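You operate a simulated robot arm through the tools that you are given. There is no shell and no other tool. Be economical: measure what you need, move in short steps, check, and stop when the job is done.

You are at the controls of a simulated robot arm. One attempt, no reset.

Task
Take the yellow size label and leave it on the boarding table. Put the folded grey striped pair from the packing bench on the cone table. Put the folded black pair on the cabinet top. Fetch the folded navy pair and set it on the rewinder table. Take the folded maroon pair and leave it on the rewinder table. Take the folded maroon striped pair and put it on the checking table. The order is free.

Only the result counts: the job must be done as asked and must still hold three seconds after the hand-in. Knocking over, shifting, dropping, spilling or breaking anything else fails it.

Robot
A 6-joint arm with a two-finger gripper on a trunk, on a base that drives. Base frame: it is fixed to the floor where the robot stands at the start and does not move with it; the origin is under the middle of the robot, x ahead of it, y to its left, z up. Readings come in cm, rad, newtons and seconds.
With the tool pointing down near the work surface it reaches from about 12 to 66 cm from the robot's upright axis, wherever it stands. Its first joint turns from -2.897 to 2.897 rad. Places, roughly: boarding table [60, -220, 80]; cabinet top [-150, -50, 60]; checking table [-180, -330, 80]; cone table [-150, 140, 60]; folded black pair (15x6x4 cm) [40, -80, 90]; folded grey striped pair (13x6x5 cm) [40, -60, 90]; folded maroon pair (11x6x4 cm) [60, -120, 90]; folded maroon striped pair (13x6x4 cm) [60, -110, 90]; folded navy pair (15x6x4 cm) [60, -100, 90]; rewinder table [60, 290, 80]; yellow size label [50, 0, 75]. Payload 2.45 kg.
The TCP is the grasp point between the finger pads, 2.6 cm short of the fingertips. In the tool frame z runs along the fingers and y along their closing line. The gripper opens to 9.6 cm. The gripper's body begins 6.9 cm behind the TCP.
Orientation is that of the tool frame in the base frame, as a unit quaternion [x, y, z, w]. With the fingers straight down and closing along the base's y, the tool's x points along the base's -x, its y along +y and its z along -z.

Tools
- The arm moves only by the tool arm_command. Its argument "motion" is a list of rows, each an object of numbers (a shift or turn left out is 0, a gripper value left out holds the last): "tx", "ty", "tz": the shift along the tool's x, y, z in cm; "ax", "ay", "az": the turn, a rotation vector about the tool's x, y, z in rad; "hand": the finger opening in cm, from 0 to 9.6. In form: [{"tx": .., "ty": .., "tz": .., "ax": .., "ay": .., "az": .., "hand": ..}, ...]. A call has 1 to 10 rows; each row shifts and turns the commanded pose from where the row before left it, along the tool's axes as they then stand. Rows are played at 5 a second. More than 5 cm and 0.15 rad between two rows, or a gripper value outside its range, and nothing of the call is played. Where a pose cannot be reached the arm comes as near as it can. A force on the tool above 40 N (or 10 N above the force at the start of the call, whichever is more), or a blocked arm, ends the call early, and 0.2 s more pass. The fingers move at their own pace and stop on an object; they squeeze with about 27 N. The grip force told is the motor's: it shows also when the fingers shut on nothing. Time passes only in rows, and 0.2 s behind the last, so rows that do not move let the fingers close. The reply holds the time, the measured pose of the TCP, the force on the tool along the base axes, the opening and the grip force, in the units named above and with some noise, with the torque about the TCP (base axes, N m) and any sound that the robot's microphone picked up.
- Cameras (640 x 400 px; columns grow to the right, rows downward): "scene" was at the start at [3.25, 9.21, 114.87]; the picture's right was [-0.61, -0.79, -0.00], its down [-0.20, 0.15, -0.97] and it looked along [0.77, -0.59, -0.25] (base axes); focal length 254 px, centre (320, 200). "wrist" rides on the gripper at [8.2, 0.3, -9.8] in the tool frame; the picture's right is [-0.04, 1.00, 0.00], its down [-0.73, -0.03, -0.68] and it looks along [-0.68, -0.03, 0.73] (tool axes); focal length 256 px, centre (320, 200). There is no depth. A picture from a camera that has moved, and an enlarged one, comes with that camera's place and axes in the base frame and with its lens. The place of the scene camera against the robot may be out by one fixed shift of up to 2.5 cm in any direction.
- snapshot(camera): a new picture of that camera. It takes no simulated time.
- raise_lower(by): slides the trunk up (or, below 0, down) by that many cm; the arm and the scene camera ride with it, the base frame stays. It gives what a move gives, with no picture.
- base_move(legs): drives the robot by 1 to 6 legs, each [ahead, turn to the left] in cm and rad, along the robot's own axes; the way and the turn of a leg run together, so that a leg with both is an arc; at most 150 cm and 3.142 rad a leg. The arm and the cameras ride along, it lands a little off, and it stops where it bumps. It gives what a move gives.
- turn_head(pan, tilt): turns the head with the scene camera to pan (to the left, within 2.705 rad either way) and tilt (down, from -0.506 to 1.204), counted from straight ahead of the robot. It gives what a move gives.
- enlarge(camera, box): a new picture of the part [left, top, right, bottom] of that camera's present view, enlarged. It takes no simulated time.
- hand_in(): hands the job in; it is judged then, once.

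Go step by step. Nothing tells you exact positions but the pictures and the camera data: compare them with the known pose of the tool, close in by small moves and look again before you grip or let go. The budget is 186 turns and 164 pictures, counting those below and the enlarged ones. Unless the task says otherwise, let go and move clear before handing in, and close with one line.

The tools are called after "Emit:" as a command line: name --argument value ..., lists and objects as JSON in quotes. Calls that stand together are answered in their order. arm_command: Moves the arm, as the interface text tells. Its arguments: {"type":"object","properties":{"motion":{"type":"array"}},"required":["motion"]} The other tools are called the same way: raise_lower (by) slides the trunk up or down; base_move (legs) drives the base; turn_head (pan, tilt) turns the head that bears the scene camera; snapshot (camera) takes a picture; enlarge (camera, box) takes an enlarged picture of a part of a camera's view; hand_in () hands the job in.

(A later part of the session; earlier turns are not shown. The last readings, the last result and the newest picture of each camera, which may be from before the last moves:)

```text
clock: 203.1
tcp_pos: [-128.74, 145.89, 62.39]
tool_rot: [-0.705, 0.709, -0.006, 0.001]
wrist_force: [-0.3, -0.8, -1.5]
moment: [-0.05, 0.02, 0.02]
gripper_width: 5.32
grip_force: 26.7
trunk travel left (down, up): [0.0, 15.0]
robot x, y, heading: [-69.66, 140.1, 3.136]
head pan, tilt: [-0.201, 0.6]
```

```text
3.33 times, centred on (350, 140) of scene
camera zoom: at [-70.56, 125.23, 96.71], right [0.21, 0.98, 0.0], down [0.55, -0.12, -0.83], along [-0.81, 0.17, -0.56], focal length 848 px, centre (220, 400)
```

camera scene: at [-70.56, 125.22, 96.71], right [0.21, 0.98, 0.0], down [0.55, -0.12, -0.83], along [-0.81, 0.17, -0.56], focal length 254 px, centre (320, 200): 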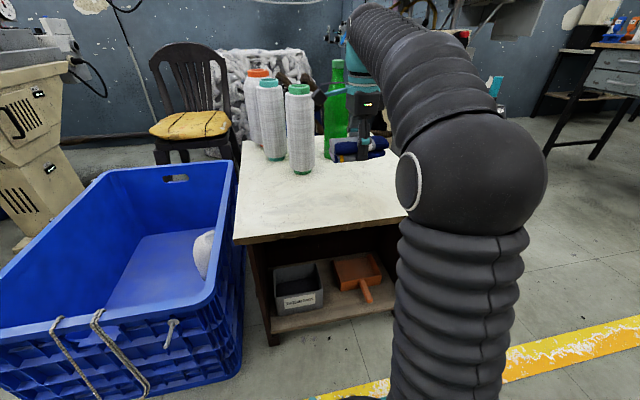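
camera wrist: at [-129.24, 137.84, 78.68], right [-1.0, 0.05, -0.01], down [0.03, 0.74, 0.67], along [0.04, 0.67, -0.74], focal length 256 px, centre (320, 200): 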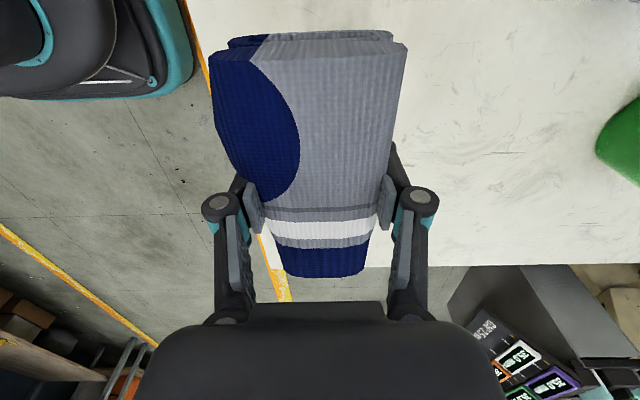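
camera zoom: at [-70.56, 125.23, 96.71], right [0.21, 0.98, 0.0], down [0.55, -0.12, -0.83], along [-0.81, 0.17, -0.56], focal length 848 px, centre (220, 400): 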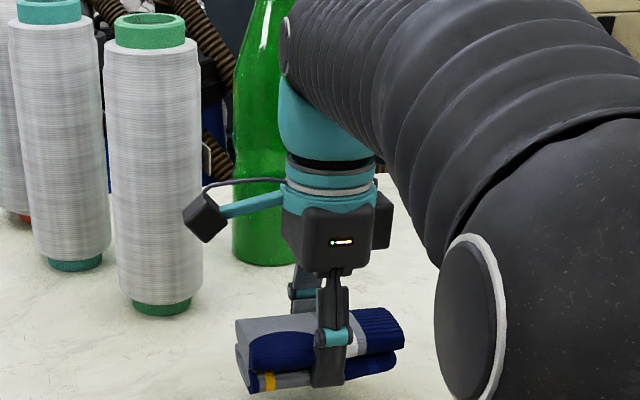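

Emit:
arm_command --motion '[{"tz": 0.3}, {"tz": 0.3}, {"tz": 0.3}, {"tz": 0.3}, {"tz": 0.3}, {"tz": 0.3}, {"tz": 0.3}, {}]'

Emit:
enlarge --camera "scene" --box '[280, 80, 420, 200]'

```text
clock: 204.9
tcp_pos: [-128.58, 145.82, 60.26]
tool_rot: [-0.705, 0.709, -0.006, 0.001]
wrist_force: [0.6, 0.2, -0.2]
moment: [0.04, 0.01, 0.01]
gripper_width: 5.3
grip_force: 27.1
trunk travel left (down, up): [0.0, 15.0]
robot x, y, heading: [-69.64, 140.18, 3.139]
head pan, tilt: [-0.201, 0.6]
```

```text
3.33 times, centred on (350, 140) of scene
camera zoom: at [-70.56, 125.23, 96.71], right [0.21, 0.98, 0.0], down [0.55, -0.12, -0.83], along [-0.81, 0.17, -0.57], focal length 848 px, centre (220, 400)
```

zoom: 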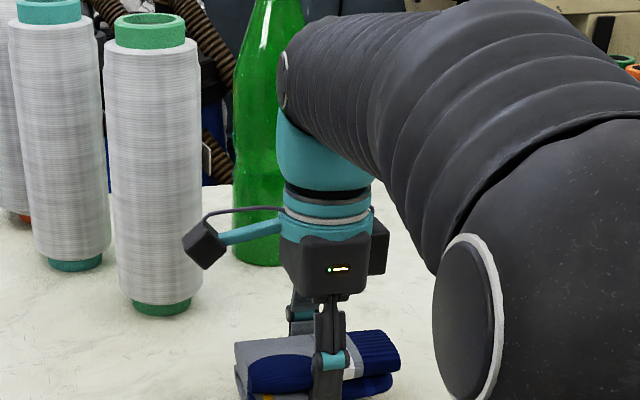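

Emit:
arm_command --motion '[{"tz": 0.3}, {"tz": 0.3}, {"tz": 0.3}, {"tz": 0.3}, {"tz": 0.3}, {"tz": 0.3}, {"tz": 0.3}, {}]'

Emit:
enlarge --camera "scene" --box '[280, 100, 420, 240]'

```text
clock: 206.7
tcp_pos: [-128.52, 145.9, 58.49]
tool_rot: [-0.705, 0.709, -0.004, 0.0]
wrist_force: [-5.6, -0.4, 32.9]
moment: [-0.02, 0.2, 0.02]
gripper_width: 5.39
grip_force: 26.6
trunk travel left (down, up): [0.0, 15.0]
robot x, y, heading: [-69.56, 140.06, 3.134]
head pan, tilt: [-0.201, 0.6]
```

```text
2.86 times, centred on (350, 170) of scene
camera zoom: at [-70.45, 125.21, 96.73], right [0.21, 0.98, 0.0], down [0.55, -0.12, -0.83], along [-0.81, 0.17, -0.56], focal length 727 px, centre (234, 286)
```

zoom: 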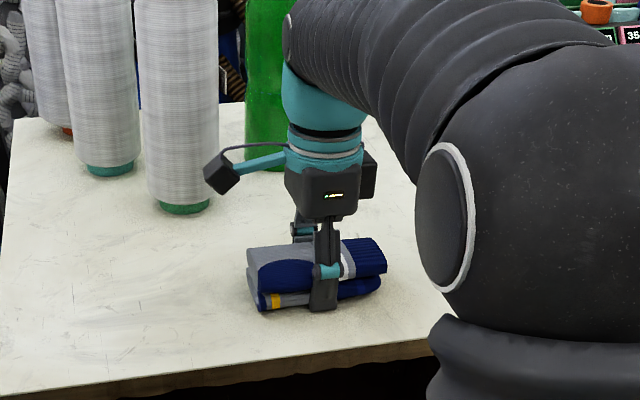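

Emit:
arm_command --motion '[{"tz": -0.3}, {"hand": 7.6}, {}, {"tz": -3}, {"tz": -4}, {"tz": -4}, {"tz": -4}, {"tz": -4}, {"ty": -5}, {"ty": -5}]'

Emit:
raise_lower --by 15

Emit:
arm_command --motion '[{"ty": -4, "az": -0.15}, {"ty": -3, "az": -0.15}, {"az": -0.15}, {"az": -0.15}, {"az": -0.15}, {"az": -0.15}, {"az": -0.15}, {"az": -0.15}, {"az": -0.15}, {"az": -0.15}]'

Emit:
snapshot --camera "scene"

```text
clock: 208.9
tcp_pos: [-119.0, 145.9, 77.54]
tool_rot: [-0.704, 0.71, -0.007, 0.003]
wrist_force: [-0.6, 0.3, -0.6]
moment: [-0.04, -0.06, 0.0]
gripper_width: 7.62
grip_force: 0.0
trunk travel left (down, up): [0.0, 15.0]
robot x, y, heading: [-69.71, 139.83, 3.134]
head pan, tilt: [-0.201, 0.6]
```

```text
clock: 210.6
tcp_pos: [-118.98, 145.88, 92.58]
tool_rot: [-0.705, 0.71, -0.006, 0.002]
wrist_force: [-0.1, 0.1, 0.1]
moment: [0.0, 0.01, -0.01]
gripper_width: 7.61
grip_force: 0.0
trunk travel left (down, up): [-15.0, 0.0]
robot x, y, heading: [-69.91, 140.1, 3.138]
head pan, tilt: [-0.201, 0.6]
```

```text
clock: 212.8
tcp_pos: [-111.98, 146.29, 92.56]
tool_rot: [0.999, -0.038, 0.006, 0.003]
wrist_force: [0.7, 0.1, -0.4]
moment: [0.02, 0.0, -0.02]
gripper_width: 7.61
grip_force: 0.2
trunk travel left (down, up): [-15.0, 0.0]
robot x, y, heading: [-69.66, 139.86, 3.134]
head pan, tilt: [-0.201, 0.6]
```

```text
87 pictures are left
camera scene: at [-70.55, 125.22, 111.71], right [0.21, 0.98, 0.0], down [0.55, -0.12, -0.83], along [-0.81, 0.17, -0.56], focal length 254 px, centre (320, 200)
```

scene: 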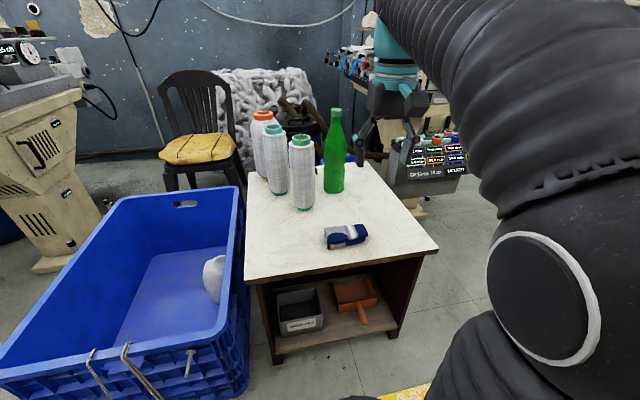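

Grey is placed. I look towards the rewinder table.

Emit:
turn_head --pan -2.0 --tilt 0.25

Emit:
snapshot --camera "scene"

```text
clock: 214.6
tcp_pos: [-111.93, 146.21, 92.64]
tool_rot: [0.999, -0.039, 0.005, 0.003]
wrist_force: [-0.9, -0.1, -0.2]
moment: [-0.01, -0.02, 0.0]
gripper_width: 7.59
grip_force: 0.0
trunk travel left (down, up): [-15.0, 0.0]
robot x, y, heading: [-69.51, 139.77, 3.134]
head pan, tilt: [-2.0, 0.25]
```

```text
86 pictures are left
camera scene: at [-57.96, 131.86, 114.93], right [0.91, -0.42, 0.0], down [-0.1, -0.22, -0.97], along [0.41, 0.88, -0.25], focal length 254 px, centre (320, 200)
```

scene: 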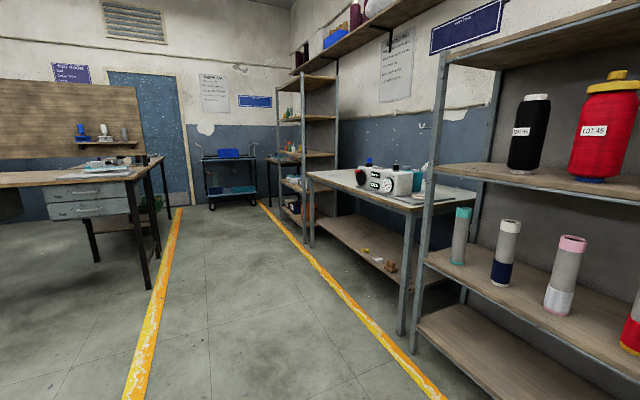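

Emit:
arm_command --motion '[{"az": -0.07, "tz": -3}, {"tx": 4}, {"tx": 4}, {"tx": 3}]'

Emit:
base_move --legs '[[0, 1.862], [125, 0], [124, 0], [0, 1.287]]'

Emit:
turn_head --pan -0.2 --tilt 0.6

Emit:
snapshot --camera "scene"

Emit:
snapshot --camera "wrist"

```text
clock: 215.6
tcp_pos: [-100.95, 146.13, 95.85]
tool_rot: [1.0, -0.004, 0.006, 0.003]
wrist_force: [0.3, 0.3, 0.0]
moment: [-0.01, -0.1, -0.04]
gripper_width: 7.61
grip_force: 0.1
trunk travel left (down, up): [-15.0, 0.0]
robot x, y, heading: [-69.63, 140.38, 3.136]
head pan, tilt: [-2.0, 0.25]
```

```text
clock: 235.5
tcp_pos: [39.84, -101.49, 95.76]
tool_rot: [-0.016, 1.0, 0.004, -0.004]
wrist_force: [-1.2, 0.4, 0.1]
moment: [-0.01, -0.01, -0.01]
gripper_width: 7.6
grip_force: 0.0
trunk travel left (down, up): [-15.0, 0.0]
robot x, y, heading: [8.21, -96.45, 0.034]
head pan, tilt: [-2.0, 0.25]
```

```text
clock: 237.3
tcp_pos: [39.72, -101.4, 95.76]
tool_rot: [-0.016, 1.0, 0.004, -0.005]
wrist_force: [0.5, 0.1, 0.7]
moment: [0.0, 0.01, -0.01]
gripper_width: 7.59
grip_force: 0.1
trunk travel left (down, up): [-15.0, 0.0]
robot x, y, heading: [8.14, -96.33, 0.035]
head pan, tilt: [-0.201, 0.6]
```

```text
85 pictures are left
camera scene: at [12.24, -83.4, 111.71], right [-0.17, -0.99, 0.0], down [-0.56, 0.1, -0.83], along [0.81, -0.14, -0.56], focal length 254 px, centre (320, 200)
```

scene: 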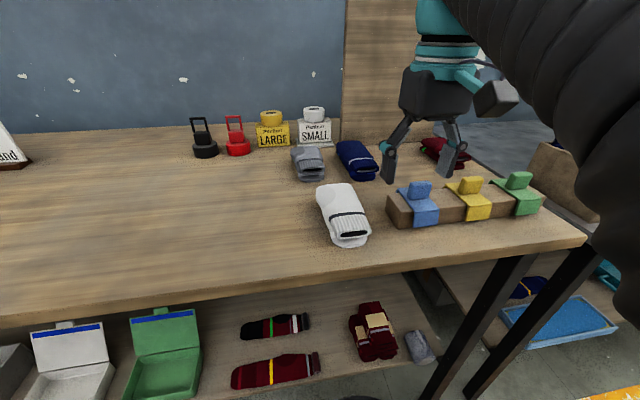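

```text
84 pictures are left
camera wrist: at [31.7, -101.54, 105.67], right [0.01, 1.0, 0.01], down [0.74, -0.01, 0.67], along [0.67, 0.0, -0.74], focal length 256 px, centre (320, 200)
```

wrist: 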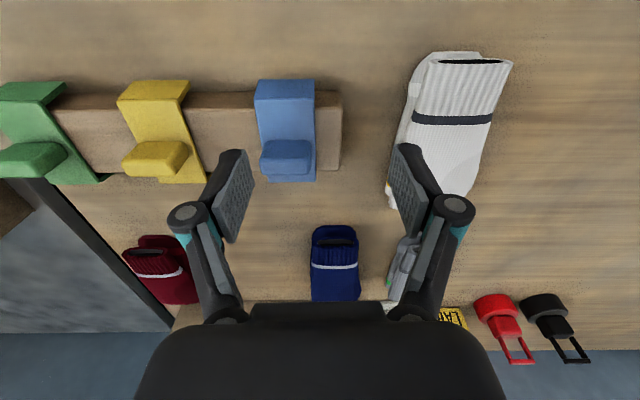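

Emit:
arm_command --motion '[{"tx": -4.5, "ty": 0.7, "hand": 8.5}, {"tx": -4.5, "ty": 0.7}, {"tx": -4.5, "ty": 0.7}]'

Emit:
snapshot --camera "wrist"

```text
clock: 238.1
tcp_pos: [53.23, -98.97, 95.76]
tool_rot: [-0.015, 1.0, 0.004, -0.005]
wrist_force: [-0.7, 0.8, 0.7]
moment: [-0.01, -0.06, -0.02]
gripper_width: 8.5
grip_force: 0.0
trunk travel left (down, up): [-15.0, 0.0]
robot x, y, heading: [8.24, -96.41, 0.03]
head pan, tilt: [-0.201, 0.6]
```

```text
83 pictures are left
camera wrist: at [45.09, -99.0, 105.57], right [0.01, 1.0, 0.01], down [0.74, -0.01, 0.67], along [0.67, 0.0, -0.74], focal length 256 px, centre (320, 200)
```

wrist: 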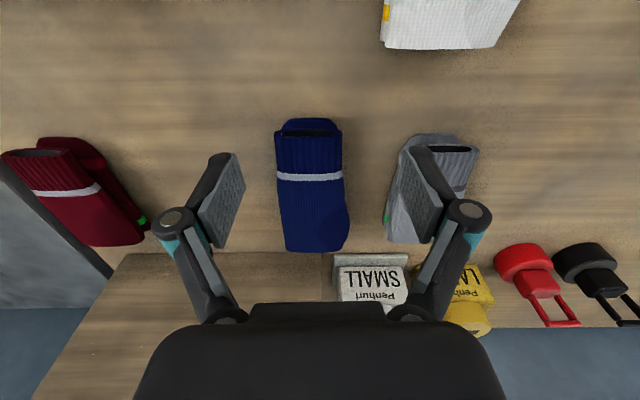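

Emit:
arm_command --motion '[{"tx": -4, "ty": -0.6, "hand": 7.8}, {"tx": -4, "ty": -0.5}, {"tz": 2}, {"tz": 2}]'

Emit:
snapshot --camera "wrist"

```text
clock: 239.1
tcp_pos: [61.28, -99.75, 91.65]
tool_rot: [-0.016, 1.0, 0.003, -0.005]
wrist_force: [-0.4, -0.9, -0.6]
moment: [0.01, -0.03, 0.0]
gripper_width: 7.78
grip_force: 0.1
trunk travel left (down, up): [-15.0, 0.0]
robot x, y, heading: [8.31, -96.57, 0.03]
head pan, tilt: [-0.201, 0.6]
```

```text
82 pictures are left
camera wrist: at [53.21, -99.82, 101.51], right [0.01, 1.0, 0.01], down [0.74, -0.01, 0.67], along [0.67, 0.0, -0.74], focal length 256 px, centre (320, 200)
```

wrist: 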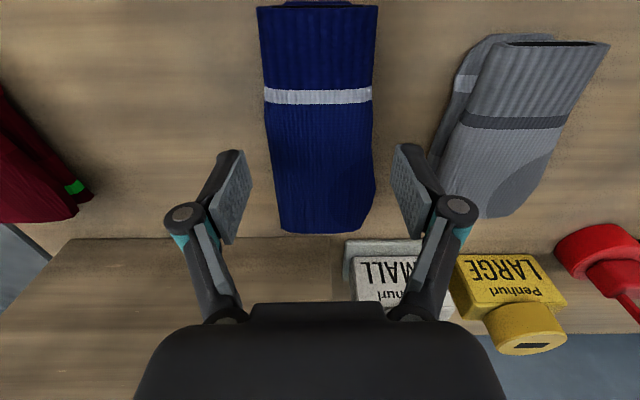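

Emit:
arm_command --motion '[{"tz": 1.5}, {"tz": 1.5}, {"tz": 1.0}, {}, {"hand": 1}, {}, {}, {}, {"tz": -3}, {"tz": -4}]'

Emit:
snapshot --camera "wrist"

```text
clock: 241.3
tcp_pos: [61.25, -99.76, 94.65]
tool_rot: [-0.016, 1.0, 0.004, -0.005]
wrist_force: [-0.3, 0.4, -1.7]
moment: [0.03, -0.01, -0.01]
gripper_width: 5.36
grip_force: 27.3
trunk travel left (down, up): [-15.0, 0.0]
robot x, y, heading: [8.19, -96.63, 0.031]
head pan, tilt: [-0.201, 0.6]
```

```text
81 pictures are left
camera wrist: at [53.14, -99.87, 104.5], right [0.01, 1.0, 0.01], down [0.74, -0.01, 0.67], along [0.67, 0.0, -0.74], focal length 256 px, centre (320, 200)
```

wrist: 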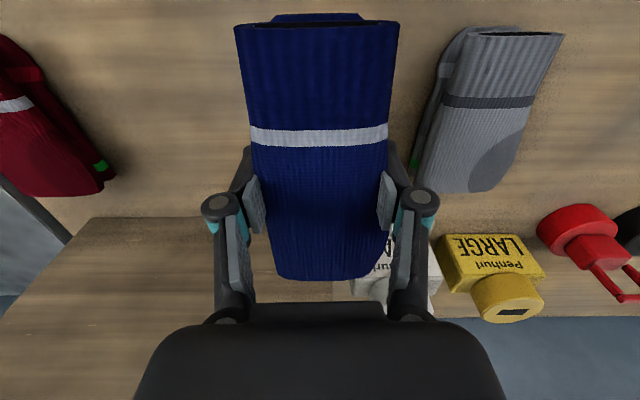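

Emit:
arm_command --motion '[{"tz": -2.2}, {"tx": 5}, {"tx": 5}, {"tx": 5}, {"tx": 5}, {"tx": 4}]'

Emit:
base_move --legs '[[0, 1.763], [150, 0], [0, -0.2], [130, 0]]'

Emit:
turn_head --pan -0.6 --tilt 0.35

Emit:
snapshot --camera "scene"

```text
clock: 242.7
tcp_pos: [37.34, -100.8, 97.12]
tool_rot: [-0.016, 1.0, 0.003, -0.006]
wrist_force: [0.6, 0.1, 0.0]
moment: [0.02, 0.08, 0.01]
gripper_width: 5.34
grip_force: 26.9
trunk travel left (down, up): [-15.0, 0.0]
robot x, y, heading: [8.27, -96.73, 0.031]
head pan, tilt: [-0.201, 0.6]
```

```text
clock: 261.4
tcp_pos: [-20.4, 212.14, 97.08]
tool_rot: [0.712, -0.702, 0.002, 0.006]
wrist_force: [0.0, 0.3, -1.0]
moment: [0.02, 0.02, -0.01]
gripper_width: 5.33
grip_force: 26.5
trunk travel left (down, up): [-15.0, 0.0]
robot x, y, heading: [-24.67, 182.96, 1.583]
head pan, tilt: [-0.201, 0.6]
```

```text
clock: 262.2
tcp_pos: [-20.4, 212.12, 97.04]
tool_rot: [0.712, -0.703, 0.001, 0.007]
wrist_force: [-0.7, 0.4, -0.9]
moment: [0.01, -0.01, 0.03]
gripper_width: 5.33
grip_force: 26.8
trunk travel left (down, up): [-15.0, 0.0]
robot x, y, heading: [-24.68, 182.92, 1.583]
head pan, tilt: [-0.6, 0.351]
```

```text
80 pictures are left
camera scene: at [-33.65, 183.72, 113.98], right [0.83, -0.55, 0.0], down [-0.19, -0.29, -0.94], along [0.52, 0.78, -0.34], focal length 254 px, centre (320, 200)
```

scene: 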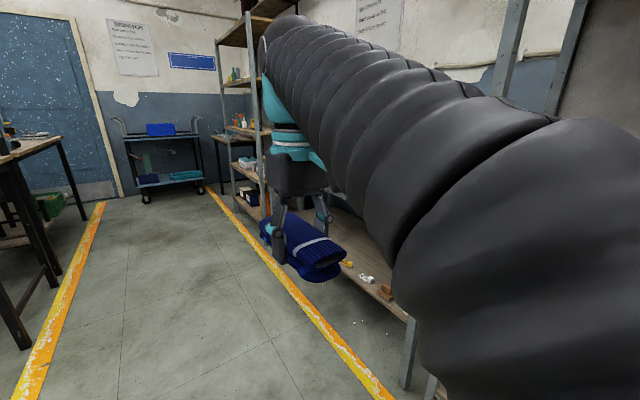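

Emit:
base_move --legs '[[85, 0], [0, -1.583]]'

Emit:
turn_head --pan 0.0 --tilt 0.5

Emit:
snapshot --camera "scene"

Emit:
snapshot --camera "wrist"

```text
clock: 270.6
tcp_pos: [2.95, 263.0, 97.12]
tool_rot: [0.005, 1.0, 0.003, -0.006]
wrist_force: [-0.2, -0.6, -1.1]
moment: [0.01, 0.0, 0.0]
gripper_width: 5.35
grip_force: 26.9
trunk travel left (down, up): [-15.0, 0.0]
robot x, y, heading: [-26.14, 268.11, -0.0]
head pan, tilt: [-0.6, 0.351]
```

```text
clock: 271.6
tcp_pos: [3.05, 262.98, 97.12]
tool_rot: [0.005, 1.0, 0.003, -0.006]
wrist_force: [1.3, -0.4, -0.4]
moment: [0.02, 0.01, 0.0]
gripper_width: 5.34
grip_force: 26.7
trunk travel left (down, up): [-15.0, 0.0]
robot x, y, heading: [-25.91, 268.28, -0.01]
head pan, tilt: [0.0, 0.499]
```

```text
79 pictures are left
camera scene: at [-20.89, 283.17, 112.62], right [-0.01, -1.0, 0.0], down [-0.48, 0.0, -0.88], along [0.88, -0.01, -0.48], focal length 254 px, centre (320, 200)
```

scene: 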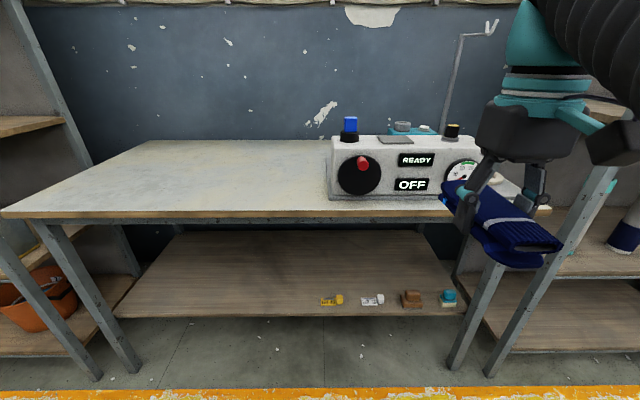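

```text
78 pictures are left
camera wrist: at [-5.03, 263.35, 106.97], right [0.05, 1.0, 0.01], down [0.74, -0.04, 0.67], along [0.67, -0.03, -0.74], focal length 256 px, centre (320, 200)
```

wrist: 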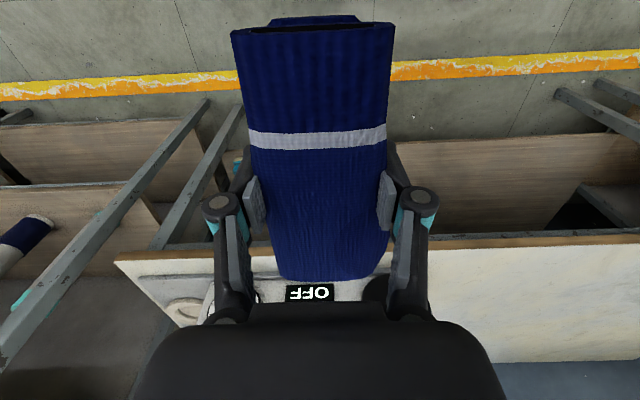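

Emit:
base_move --legs '[[0, 1.21], [37.5, 0], [0, -1.21]]'

Emit:
turn_head --pan -0.2 --tilt 0.6

Emit:
snapshot --camera "wrist"

Emit:
snapshot --camera "scene"

```text
clock: 280.0
tcp_pos: [16.66, 297.65, 97.06]
tool_rot: [0.007, 1.0, 0.004, -0.005]
wrist_force: [0.9, 0.0, -0.7]
moment: [-0.01, 0.03, -0.03]
gripper_width: 5.34
grip_force: 26.8
trunk travel left (down, up): [-15.0, 0.0]
robot x, y, heading: [-12.17, 303.02, -0.01]
head pan, tilt: [0.0, 0.499]
```

```text
clock: 280.8
tcp_pos: [16.55, 297.69, 97.11]
tool_rot: [0.007, 1.0, 0.003, -0.005]
wrist_force: [-0.5, 0.5, -0.4]
moment: [-0.07, -0.01, 0.01]
gripper_width: 5.31
grip_force: 27.3
trunk travel left (down, up): [-15.0, 0.0]
robot x, y, heading: [-12.18, 303.05, -0.016]
head pan, tilt: [-0.201, 0.6]
```

```text
77 pictures are left
camera wrist: at [8.63, 298.02, 106.97], right [0.05, 1.0, 0.01], down [0.74, -0.04, 0.67], along [0.67, -0.03, -0.74], focal length 256 px, centre (320, 200)
```

wrist: 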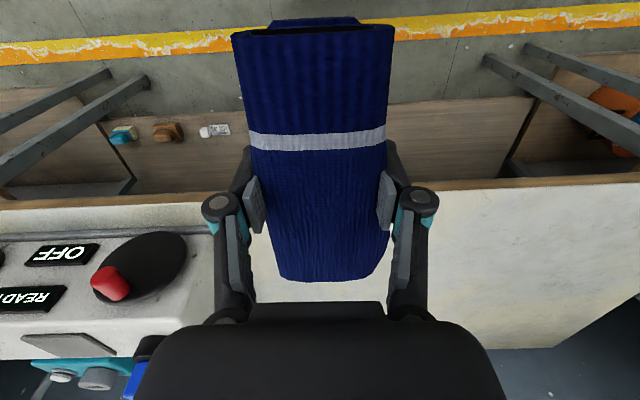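

```text
76 pictures are left
camera scene: at [-7.58, 316.19, 111.71], right [-0.21, -0.98, 0.0], down [-0.55, 0.12, -0.83], along [0.81, -0.17, -0.56], focal length 254 px, centre (320, 200)
```

scene: 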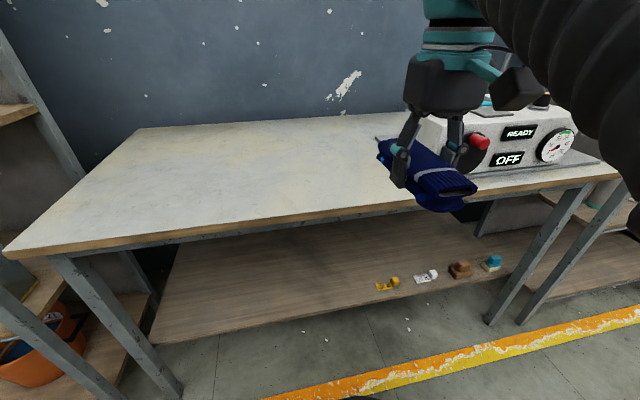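

Emit:
arm_command --motion '[{"tx": -4.5, "ty": 1}, {"tx": -4.5, "ty": 1}, {"tx": -4.5, "ty": 1}, {"tx": -5}, {"tx": -5}, {"tx": -5}, {"tz": 4}, {"tz": 3}]'

Emit:
snapshot --camera "wrist"

Emit:
snapshot --camera "scene"

```text
clock: 282.6
tcp_pos: [45.08, 300.29, 89.72]
tool_rot: [0.008, 1.0, 0.004, -0.006]
wrist_force: [-0.2, -0.6, -1.2]
moment: [-0.01, -0.03, 0.04]
gripper_width: 5.34
grip_force: 27.4
trunk travel left (down, up): [-15.0, 0.0]
robot x, y, heading: [-12.0, 303.2, -0.01]
head pan, tilt: [-0.201, 0.6]
```

```text
75 pictures are left
camera wrist: at [37.05, 300.65, 99.6], right [0.05, 1.0, 0.01], down [0.74, -0.04, 0.67], along [0.67, -0.03, -0.74], focal length 256 px, centre (320, 200)
```

wrist: 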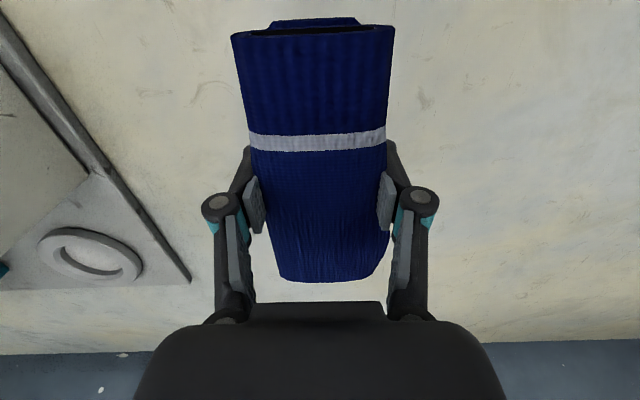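

```text
74 pictures are left
camera scene: at [-7.57, 316.18, 111.71], right [-0.21, -0.98, 0.0], down [-0.55, 0.12, -0.83], along [0.81, -0.17, -0.56], focal length 254 px, centre (320, 200)
```

scene: 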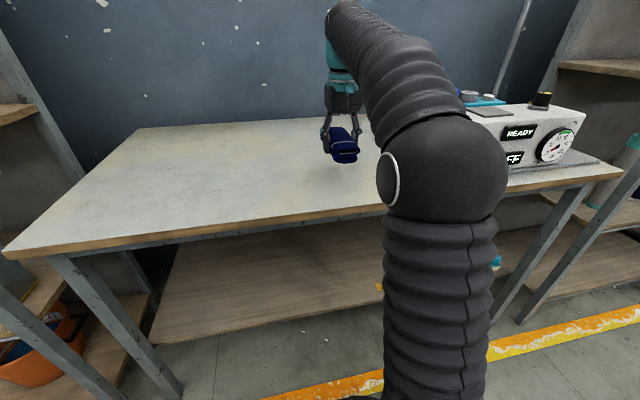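

Emit:
arm_command --motion '[{"tz": 2}, {"tz": 1.5}, {"tz": 1}, {"tz": 0.5}, {"tz": 0.3}, {"tz": 0.3}, {"tz": 0.3}, {}]'

Emit:
enlarge --camera "scene" --box '[270, 80, 410, 200]'

```text
clock: 284.4
tcp_pos: [45.12, 300.43, 83.97]
tool_rot: [0.007, 1.0, 0.003, -0.004]
wrist_force: [0.9, -0.6, -0.9]
moment: [0.03, 0.0, 0.01]
gripper_width: 5.33
grip_force: 27.2
trunk travel left (down, up): [-15.0, 0.0]
robot x, y, heading: [-12.51, 302.92, -0.016]
head pan, tilt: [-0.201, 0.6]
```

```text
3.33 times, centred on (340, 140) of scene
camera zoom: at [-7.57, 316.18, 111.71], right [-0.21, -0.98, 0.0], down [-0.55, 0.12, -0.83], along [0.81, -0.17, -0.56], focal length 848 px, centre (253, 400)
```

zoom: 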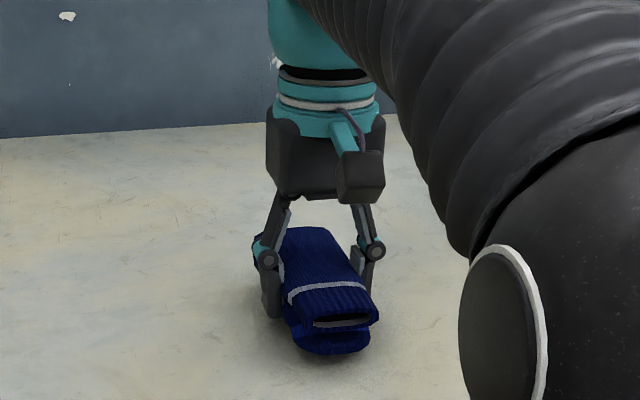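

Emit:
arm_command --motion '[{"tz": 0.3}, {"tz": 0.3}, {"tz": 0.3}, {"tz": 0.3}, {"tz": 0.3}, {"tz": 0.3}, {"tz": 0.3}, {}]'

Emit:
enlarge --camera "scene" --box '[270, 80, 410, 200]'

```text
clock: 285.9
tcp_pos: [45.13, 300.39, 82.38]
tool_rot: [0.007, 1.0, 0.002, 0.0]
wrist_force: [-2.0, -0.3, 14.7]
moment: [-0.26, 0.5, -0.15]
gripper_width: 5.34
grip_force: 26.9
trunk travel left (down, up): [-15.0, 0.0]
robot x, y, heading: [-12.37, 303.36, -0.007]
head pan, tilt: [-0.201, 0.6]
stopped in row 7: the force on the tool passed its limit at 42 N (the readings are from after the stop); the commanded pose is now the measured one
```

```text
3.33 times, centred on (340, 140) of scene
camera zoom: at [-7.65, 316.19, 111.7], right [-0.21, -0.98, 0.0], down [-0.55, 0.12, -0.83], along [0.81, -0.17, -0.56], focal length 848 px, centre (253, 400)
```

zoom: 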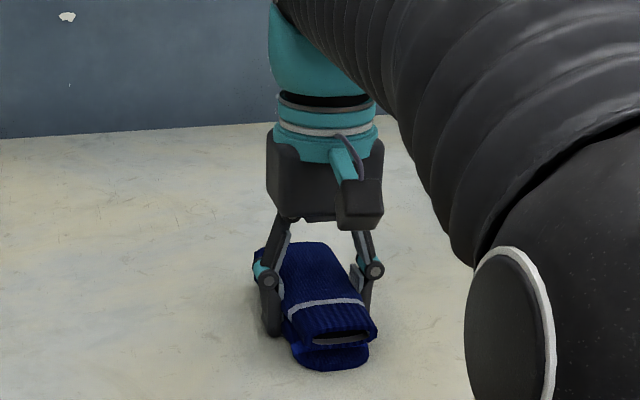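

Emit:
arm_command --motion '[{"tz": -0.1}, {"hand": 7.8}, {}, {"tz": -3}, {"tz": -4}, {"tz": -4}, {"tz": -3}, {"tx": 5}, {"tx": 5}, {"tx": 5}]'

Emit:
arm_command --motion '[{"tx": 5}, {"tx": 5}, {"tx": 3}]'

Emit:
snapshot --camera "scene"

Emit:
base_move --legs '[[0, -1.686], [143, 0], [0, 0.216], [138, 0], [138, 0], [0, 1.475]]'

Emit:
snapshot --camera "wrist"

```text
clock: 288.1
tcp_pos: [30.18, 300.48, 96.23]
tool_rot: [0.007, 1.0, 0.003, -0.002]
wrist_force: [1.1, -0.3, -0.6]
moment: [0.06, 0.08, 0.0]
gripper_width: 7.82
grip_force: 0.1
trunk travel left (down, up): [-15.0, 0.0]
robot x, y, heading: [-12.02, 303.65, -0.008]
head pan, tilt: [-0.201, 0.6]
```

```text
clock: 288.9
tcp_pos: [17.14, 300.67, 96.35]
tool_rot: [0.007, 1.0, 0.002, -0.002]
wrist_force: [1.1, -0.8, -0.2]
moment: [-0.01, 0.08, 0.0]
gripper_width: 7.77
grip_force: 0.0
trunk travel left (down, up): [-15.0, 0.0]
robot x, y, heading: [-12.15, 302.88, -0.015]
head pan, tilt: [-0.201, 0.6]
```

```text
71 pictures are left
camera scene: at [-7.53, 316.18, 111.71], right [-0.21, -0.98, 0.0], down [-0.55, 0.12, -0.82], along [0.81, -0.17, -0.57], focal length 254 px, centre (320, 200)
```

scene: 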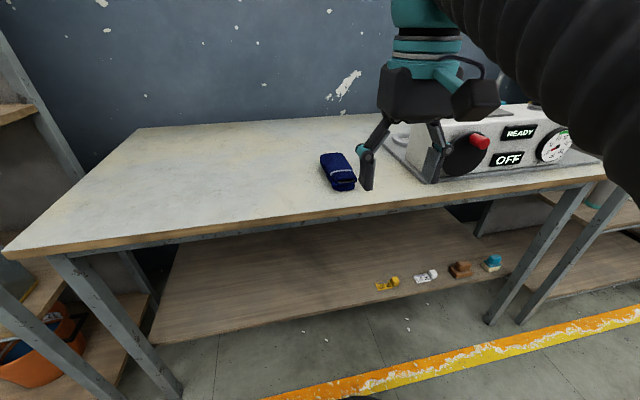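

```text
clock: 317.6
tcp_pos: [20.12, -119.14, 96.36]
tool_rot: [0.008, 1.0, 0.004, -0.001]
wrist_force: [-0.1, -0.5, 0.2]
moment: [-0.03, 0.02, -0.02]
gripper_width: 7.82
grip_force: 0.2
trunk travel left (down, up): [-15.0, 0.0]
robot x, y, heading: [-9.12, -116.47, -0.014]
head pan, tilt: [-0.201, 0.6]
```

```text
70 pictures are left
camera wrist: at [11.95, -118.71, 106.25], right [0.06, 1.0, 0.01], down [0.73, -0.04, 0.68], along [0.68, -0.03, -0.74], focal length 256 px, centre (320, 200)
```

wrist: 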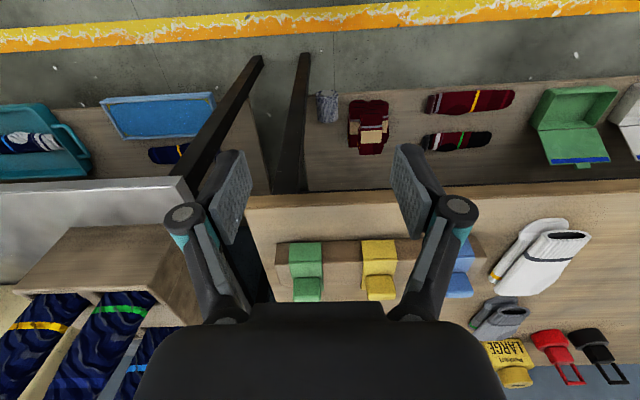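

Emit:
base_move --legs '[[15, 0]]'

Emit:
arm_command --motion '[{"tx": -5, "hand": 8.5}, {"tx": -5}, {"tx": -5}, {"tx": -4}]'

Emit:
snapshot --camera "wrist"

```text
clock: 319.0
tcp_pos: [35.11, -119.36, 96.5]
tool_rot: [0.008, 1.0, 0.001, -0.001]
wrist_force: [-0.3, -0.7, 0.4]
moment: [-0.01, 0.01, 0.03]
gripper_width: 7.79
grip_force: 0.0
trunk travel left (down, up): [-15.0, 0.0]
robot x, y, heading: [5.65, -116.99, -0.01]
head pan, tilt: [-0.201, 0.6]
```

```text
clock: 320.0
tcp_pos: [53.9, -119.66, 96.38]
tool_rot: [0.008, 1.0, 0.003, 0.0]
wrist_force: [-1.4, 0.4, 0.6]
moment: [-0.04, -0.04, -0.02]
gripper_width: 8.5
grip_force: 0.1
trunk travel left (down, up): [-15.0, 0.0]
robot x, y, heading: [5.59, -117.01, -0.013]
head pan, tilt: [-0.201, 0.6]
```

```text
69 pictures are left
camera wrist: at [45.81, -119.21, 106.27], right [0.06, 1.0, 0.01], down [0.73, -0.04, 0.68], along [0.68, -0.03, -0.73], focal length 256 px, centre (320, 200)
```

wrist: 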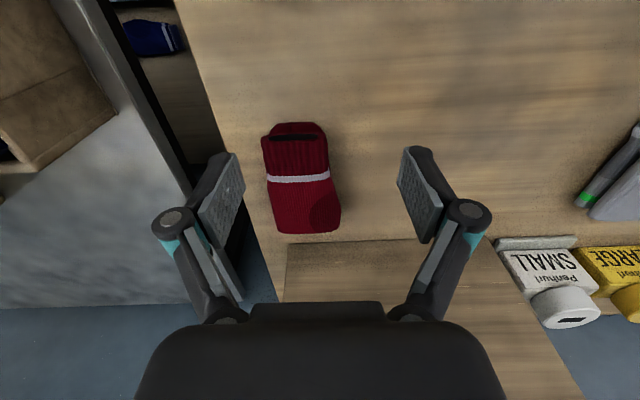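

Emit:
arm_command --motion '[{"tx": -4, "ty": -1, "hand": 8}, {"tx": -3.8, "ty": -0.8}, {"tz": 2.5}, {"tz": 2}]'

Emit:
snapshot --camera "wrist"

```text
clock: 321.0
tcp_pos: [61.79, -121.69, 91.76]
tool_rot: [0.008, 1.0, 0.002, -0.002]
wrist_force: [-0.6, 0.0, 0.5]
moment: [0.0, -0.05, 0.0]
gripper_width: 7.99
grip_force: 0.1
trunk travel left (down, up): [-15.0, 0.0]
robot x, y, heading: [5.72, -117.16, -0.016]
head pan, tilt: [-0.201, 0.6]
```

```text
68 pictures are left
camera wrist: at [53.66, -121.18, 101.62], right [0.06, 1.0, 0.01], down [0.73, -0.04, 0.68], along [0.68, -0.03, -0.74], focal length 256 px, centre (320, 200)
```

wrist: 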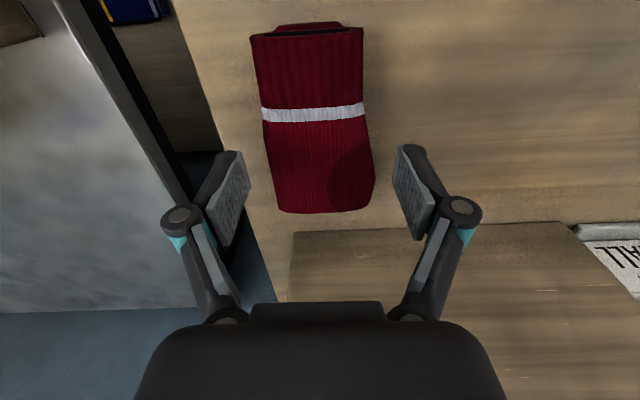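

Emit:
arm_command --motion '[{"tz": 1.5}, {"tz": 1.5}, {"tz": 1.2}, {}, {"hand": 1}, {}, {}, {}, {"tz": -3}, {"tz": -4}]'

Emit:
snapshot --camera "wrist"

```text
clock: 323.2
tcp_pos: [61.87, -121.46, 94.67]
tool_rot: [0.008, 1.0, 0.002, -0.001]
wrist_force: [0.8, 0.6, -0.3]
moment: [0.04, 0.02, 0.04]
gripper_width: 5.29
grip_force: 27.2
trunk travel left (down, up): [-15.0, 0.0]
robot x, y, heading: [5.7, -116.73, -0.021]
head pan, tilt: [-0.201, 0.6]
```

```text
67 pictures are left
camera wrist: at [53.77, -121.1, 104.49], right [0.06, 1.0, 0.01], down [0.73, -0.04, 0.68], along [0.68, -0.03, -0.74], focal length 256 px, centre (320, 200)
```

wrist: 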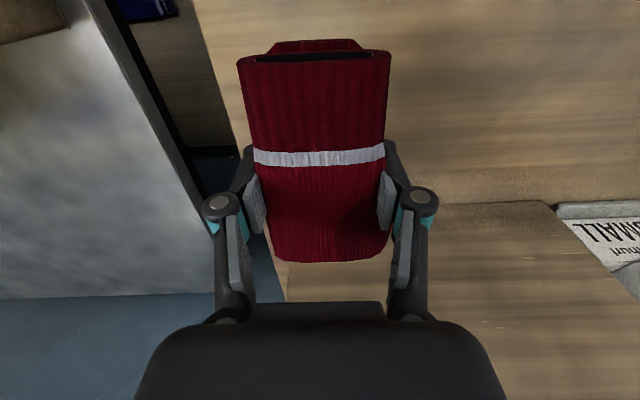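

Emit:
arm_command --motion '[{"tx": 4, "tz": -1}, {"tx": 3, "tz": -1}, {"ty": 5}, {"ty": 5}, {"ty": 5}, {"ty": 5}, {"ty": 5}, {"ty": 2}]'

Emit:
arm_command --motion '[{"tx": 5}, {"tx": 5}, {"tx": 5}, {"tx": 4}]'

Emit:
snapshot --camera "scene"

```text
clock: 325.0
tcp_pos: [55.16, -94.44, 96.9]
tool_rot: [0.008, 1.0, 0.002, -0.001]
wrist_force: [-0.4, 0.0, -0.7]
moment: [0.04, -0.01, -0.01]
gripper_width: 5.3
grip_force: 27.1
trunk travel left (down, up): [-15.0, 0.0]
robot x, y, heading: [5.51, -116.71, -0.014]
head pan, tilt: [-0.201, 0.6]
```

```text
clock: 326.0
tcp_pos: [36.24, -94.05, 96.84]
tool_rot: [0.008, 1.0, 0.002, 0.0]
wrist_force: [-0.1, 0.4, -1.3]
moment: [-0.03, 0.06, 0.0]
gripper_width: 5.31
grip_force: 27.2
trunk travel left (down, up): [-15.0, 0.0]
robot x, y, heading: [5.13, -116.7, -0.015]
head pan, tilt: [-0.201, 0.6]
```

```text
66 pictures are left
camera scene: at [10.4, -103.7, 111.71], right [-0.21, -0.98, 0.0], down [-0.55, 0.12, -0.82], along [0.81, -0.18, -0.57], focal length 254 px, centre (320, 200)
```

scene: 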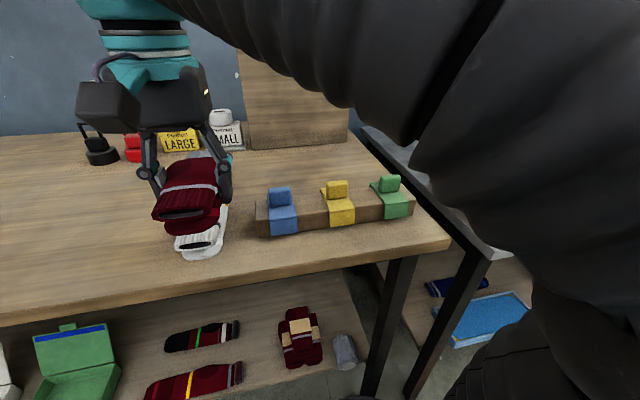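

Emit:
base_move --legs '[[0, 1.793], [80, 0], [80, 0], [0, -0.269], [128, 0], [129, 0]]'

Emit:
base_move --legs '[[0, -1.509]]'

Emit:
snapshot --camera "scene"

Emit:
snapshot --camera "wrist"

```text
clock: 328.4
tcp_pos: [13.48, -81.75, 96.79]
tool_rot: [-0.315, 0.949, 0.002, -0.003]
wrist_force: [0.0, -0.8, -0.1]
moment: [-0.03, 0.05, 0.01]
gripper_width: 5.29
grip_force: 26.7
trunk travel left (down, up): [-15.0, 0.0]
robot x, y, heading: [2.68, -117.89, 0.483]
head pan, tilt: [-0.201, 0.6]
stopped in leg 1: the robot was blocked; the commanded pose is now the measured one
```

```text
clock: 332.5
tcp_pos: [39.56, -126.66, 96.92]
tool_rot: [0.422, 0.907, 0.003, 0.0]
wrist_force: [0.1, 0.1, -0.2]
moment: [0.02, -0.02, 0.02]
gripper_width: 5.32
grip_force: 27.0
trunk travel left (down, up): [-15.0, 0.0]
robot x, y, heading: [2.69, -117.8, -1.028]
head pan, tilt: [-0.201, 0.6]
```

```text
65 pictures are left
camera scene: at [17.85, -113.9, 111.71], right [-0.94, -0.34, 0.0], down [-0.19, 0.53, -0.83], along [0.28, -0.78, -0.56], focal length 254 px, centre (320, 200)
```

scene: 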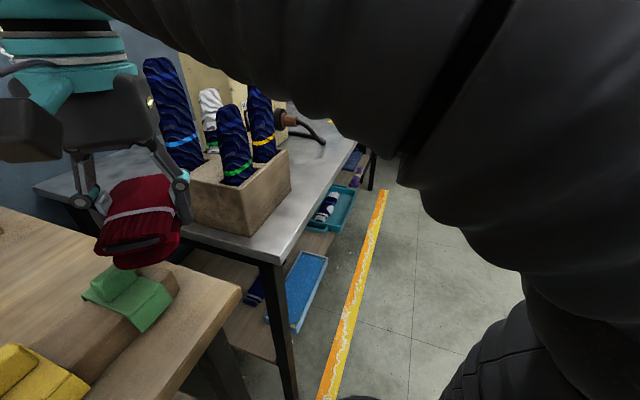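

```text
64 pictures are left
camera wrist: at [34.54, -120.24, 106.7], right [0.79, 0.61, 0.0], down [0.45, -0.58, 0.68], along [0.42, -0.53, -0.74], focal length 256 px, centre (320, 200)
```

wrist: 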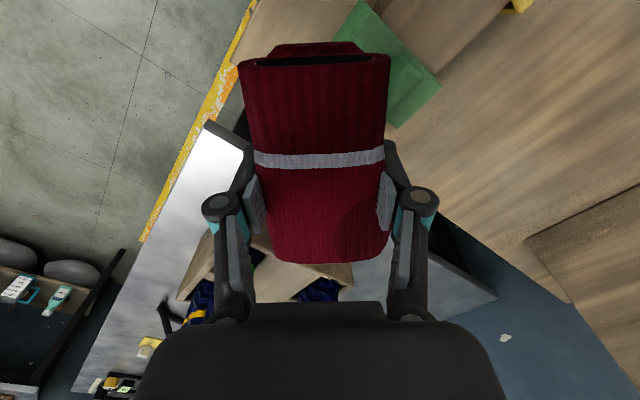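

The left turn was blocked near the bench end, though nothing seems disturbed. I back away diagonally from the bench, then turn in the open.

Emit:
base_move --legs '[[-60, 0]]'

Emit:
turn_head --pan 0.3 --tilt 0.4

Emit:
snapshot --camera "scene"

```text
clock: 335.9
tcp_pos: [8.19, -74.87, 96.81]
tool_rot: [0.422, 0.907, 0.003, 0.0]
wrist_force: [0.5, 0.0, -1.6]
moment: [0.02, -0.01, 0.01]
gripper_width: 5.32
grip_force: 27.4
trunk travel left (down, up): [-15.0, 0.0]
robot x, y, heading: [-28.98, -66.31, -1.027]
head pan, tilt: [-0.201, 0.6]
```

```text
clock: 336.8
tcp_pos: [8.2, -74.81, 96.85]
tool_rot: [0.422, 0.907, 0.002, 0.0]
wrist_force: [0.5, -0.1, -0.5]
moment: [-0.03, 0.05, -0.03]
gripper_width: 5.33
grip_force: 26.9
trunk travel left (down, up): [-15.0, 0.0]
robot x, y, heading: [-28.73, -65.91, -1.028]
head pan, tilt: [0.3, 0.4]
```

```text
63 pictures are left
camera scene: at [-9.58, -59.89, 113.53], right [-0.67, -0.75, 0.0], down [-0.29, 0.26, -0.92], along [0.69, -0.61, -0.39], focal length 254 px, centre (320, 200)
```

scene: 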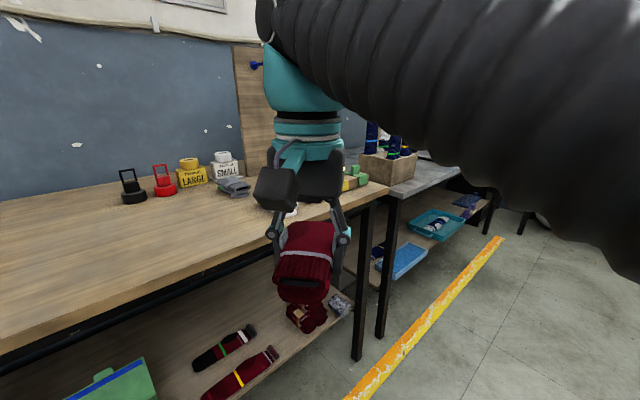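

Emit:
arm_command --motion '[{"ty": -5}, {"ty": -5}, {"ty": -5}, {"ty": -5}, {"ty": -5}, {"ty": -5}, {"tx": -2}]'

Emit:
base_move --legs '[[0, 2.587], [117, 0], [117, 0], [117, 0]]'

```text
clock: 338.4
tcp_pos: [-13.44, -95.59, 96.82]
tool_rot: [0.423, 0.906, 0.003, 0.0]
wrist_force: [0.3, -0.1, -1.1]
moment: [-0.02, 0.04, -0.01]
gripper_width: 5.33
grip_force: 27.0
trunk travel left (down, up): [-15.0, 0.0]
robot x, y, heading: [-28.82, -66.21, -1.03]
head pan, tilt: [0.3, 0.4]
```

```text
clock: 361.6
tcp_pos: [-19.92, 318.14, 96.77]
tool_rot: [0.755, -0.656, 0.0, 0.003]
wrist_force: [-1.0, 0.0, -0.4]
moment: [0.01, 0.0, -0.01]
gripper_width: 5.33
grip_force: 27.0
trunk travel left (down, up): [-15.0, 0.0]
robot x, y, heading: [-22.83, 284.96, 1.554]
head pan, tilt: [0.3, 0.4]
```

Emit:
base_move --legs '[[0, -0.36], [36, 0], [0, -1.194]]'

Emit:
turn_head --pan -0.2 --tilt 0.6

Emit:
snapshot --camera "scene"

Emit:
snapshot --camera "wrist"

```text
clock: 368.0
tcp_pos: [23.73, 316.85, 96.96]
tool_rot: [-0.083, 0.997, 0.002, -0.002]
wrist_force: [-0.8, -0.4, -0.3]
moment: [0.03, -0.02, 0.01]
gripper_width: 5.31
grip_force: 26.7
trunk travel left (down, up): [-15.0, 0.0]
robot x, y, heading: [-9.25, 318.82, 0.008]
head pan, tilt: [0.3, 0.4]
```

```text
clock: 368.9
tcp_pos: [23.67, 316.75, 96.8]
tool_rot: [-0.082, 0.997, 0.003, -0.002]
wrist_force: [-0.7, -1.1, -1.6]
moment: [0.01, 0.02, -0.01]
gripper_width: 5.31
grip_force: 27.1
trunk travel left (down, up): [-15.0, 0.0]
robot x, y, heading: [-9.51, 318.65, 0.011]
head pan, tilt: [-0.201, 0.6]
```

```text
62 pictures are left
camera scene: at [-5.09, 331.69, 111.71], right [-0.19, -0.98, 0.0], down [-0.55, 0.11, -0.83], along [0.81, -0.15, -0.56], focal length 254 px, centre (320, 200)
```

scene: 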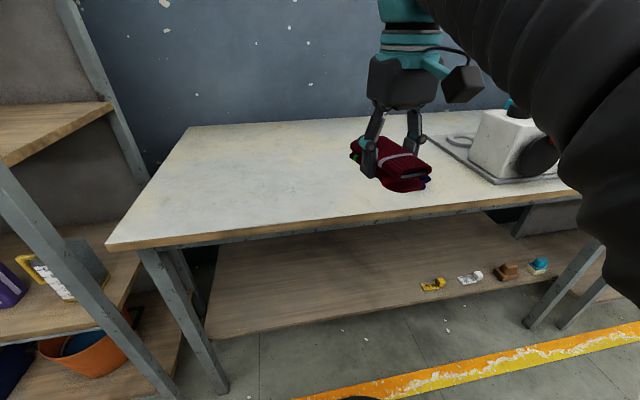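

```text
61 pictures are left
camera wrist: at [15.63, 315.63, 106.66], right [-0.13, 0.99, 0.0], down [0.73, 0.09, 0.68], along [0.67, 0.09, -0.74], focal length 256 px, centre (320, 200)
```

wrist: 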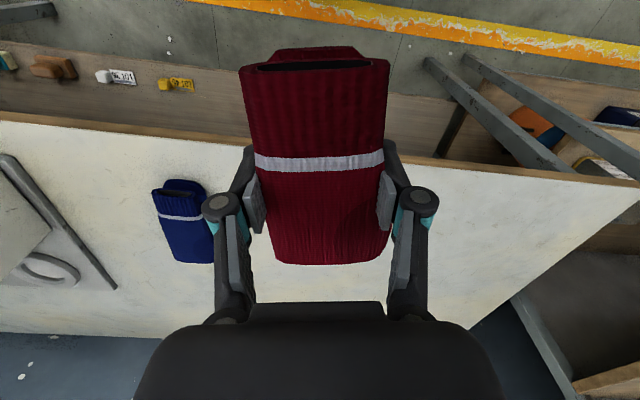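

Emit:
arm_command --motion '[{"tx": -5}, {"tx": -5}, {"tx": -5}, {"tx": -5}, {"tx": -2.5}, {"tz": 4}, {"tz": 4}, {"tz": 2}]'

Emit:
snapshot --camera "wrist"

Emit:
snapshot --camera "scene"

```text
clock: 370.7
tcp_pos: [45.83, 320.5, 86.86]
tool_rot: [-0.083, 0.997, 0.002, -0.001]
wrist_force: [-0.5, 0.0, -0.4]
moment: [-0.05, -0.04, 0.0]
gripper_width: 5.34
grip_force: 26.9
trunk travel left (down, up): [-15.0, 0.0]
robot x, y, heading: [-9.55, 318.54, 0.013]
head pan, tilt: [-0.201, 0.6]
```

```text
60 pictures are left
camera wrist: at [37.77, 319.37, 96.67], right [-0.13, 0.99, 0.0], down [0.73, 0.09, 0.68], along [0.67, 0.09, -0.74], focal length 256 px, centre (320, 200)
```

wrist: 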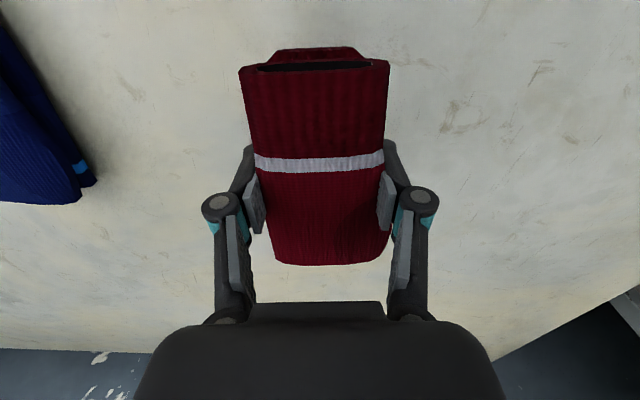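

```text
59 pictures are left
camera scene: at [-5.08, 331.69, 111.71], right [-0.19, -0.98, 0.0], down [-0.56, 0.11, -0.83], along [0.81, -0.15, -0.56], focal length 254 px, centre (320, 200)
```

scene: 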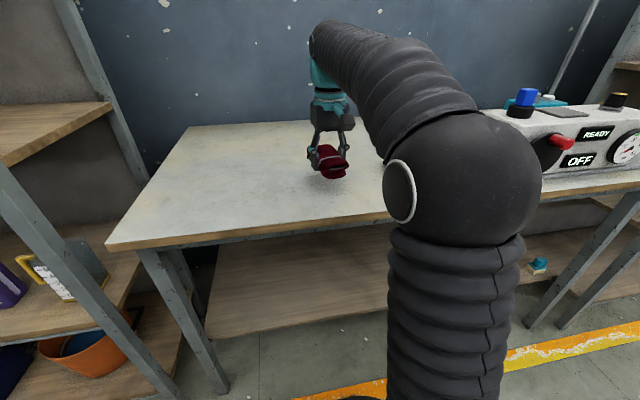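

Contact is expected near TCP z≈82.6.

Emit:
arm_command --motion '[{"tz": 1.5}, {"tz": 1}, {"tz": 0.5}, {"tz": 0.3}, {"tz": 0.3}, {"tz": 0.3}, {"tz": 0.25}, {"tz": 0.25}, {}]'

Emit:
enlarge --camera "scene" --box '[260, 80, 400, 220]'

```text
clock: 372.7
tcp_pos: [45.8, 320.47, 82.47]
tool_rot: [-0.083, 0.997, 0.002, 0.0]
wrist_force: [5.7, 0.7, 23.8]
moment: [-0.03, 0.01, 0.0]
gripper_width: 5.35
grip_force: 26.8
trunk travel left (down, up): [-15.0, 0.0]
robot x, y, heading: [-9.32, 318.54, 0.014]
head pan, tilt: [-0.201, 0.6]
```

```text
2.86 times, centred on (330, 150) of scene
camera zoom: at [-5.15, 331.69, 111.75], right [-0.19, -0.98, 0.0], down [-0.55, 0.11, -0.83], along [0.81, -0.15, -0.56], focal length 727 px, centre (291, 343)
```

zoom: 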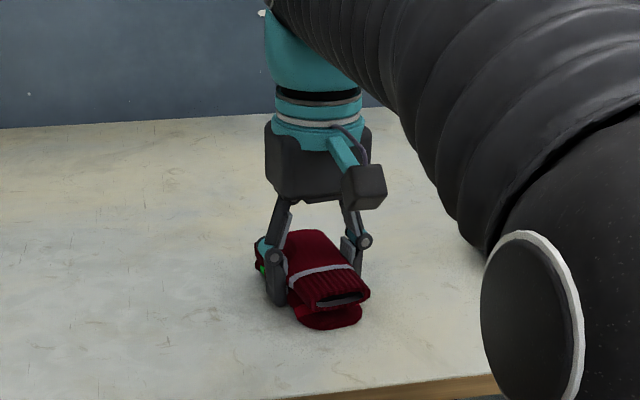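

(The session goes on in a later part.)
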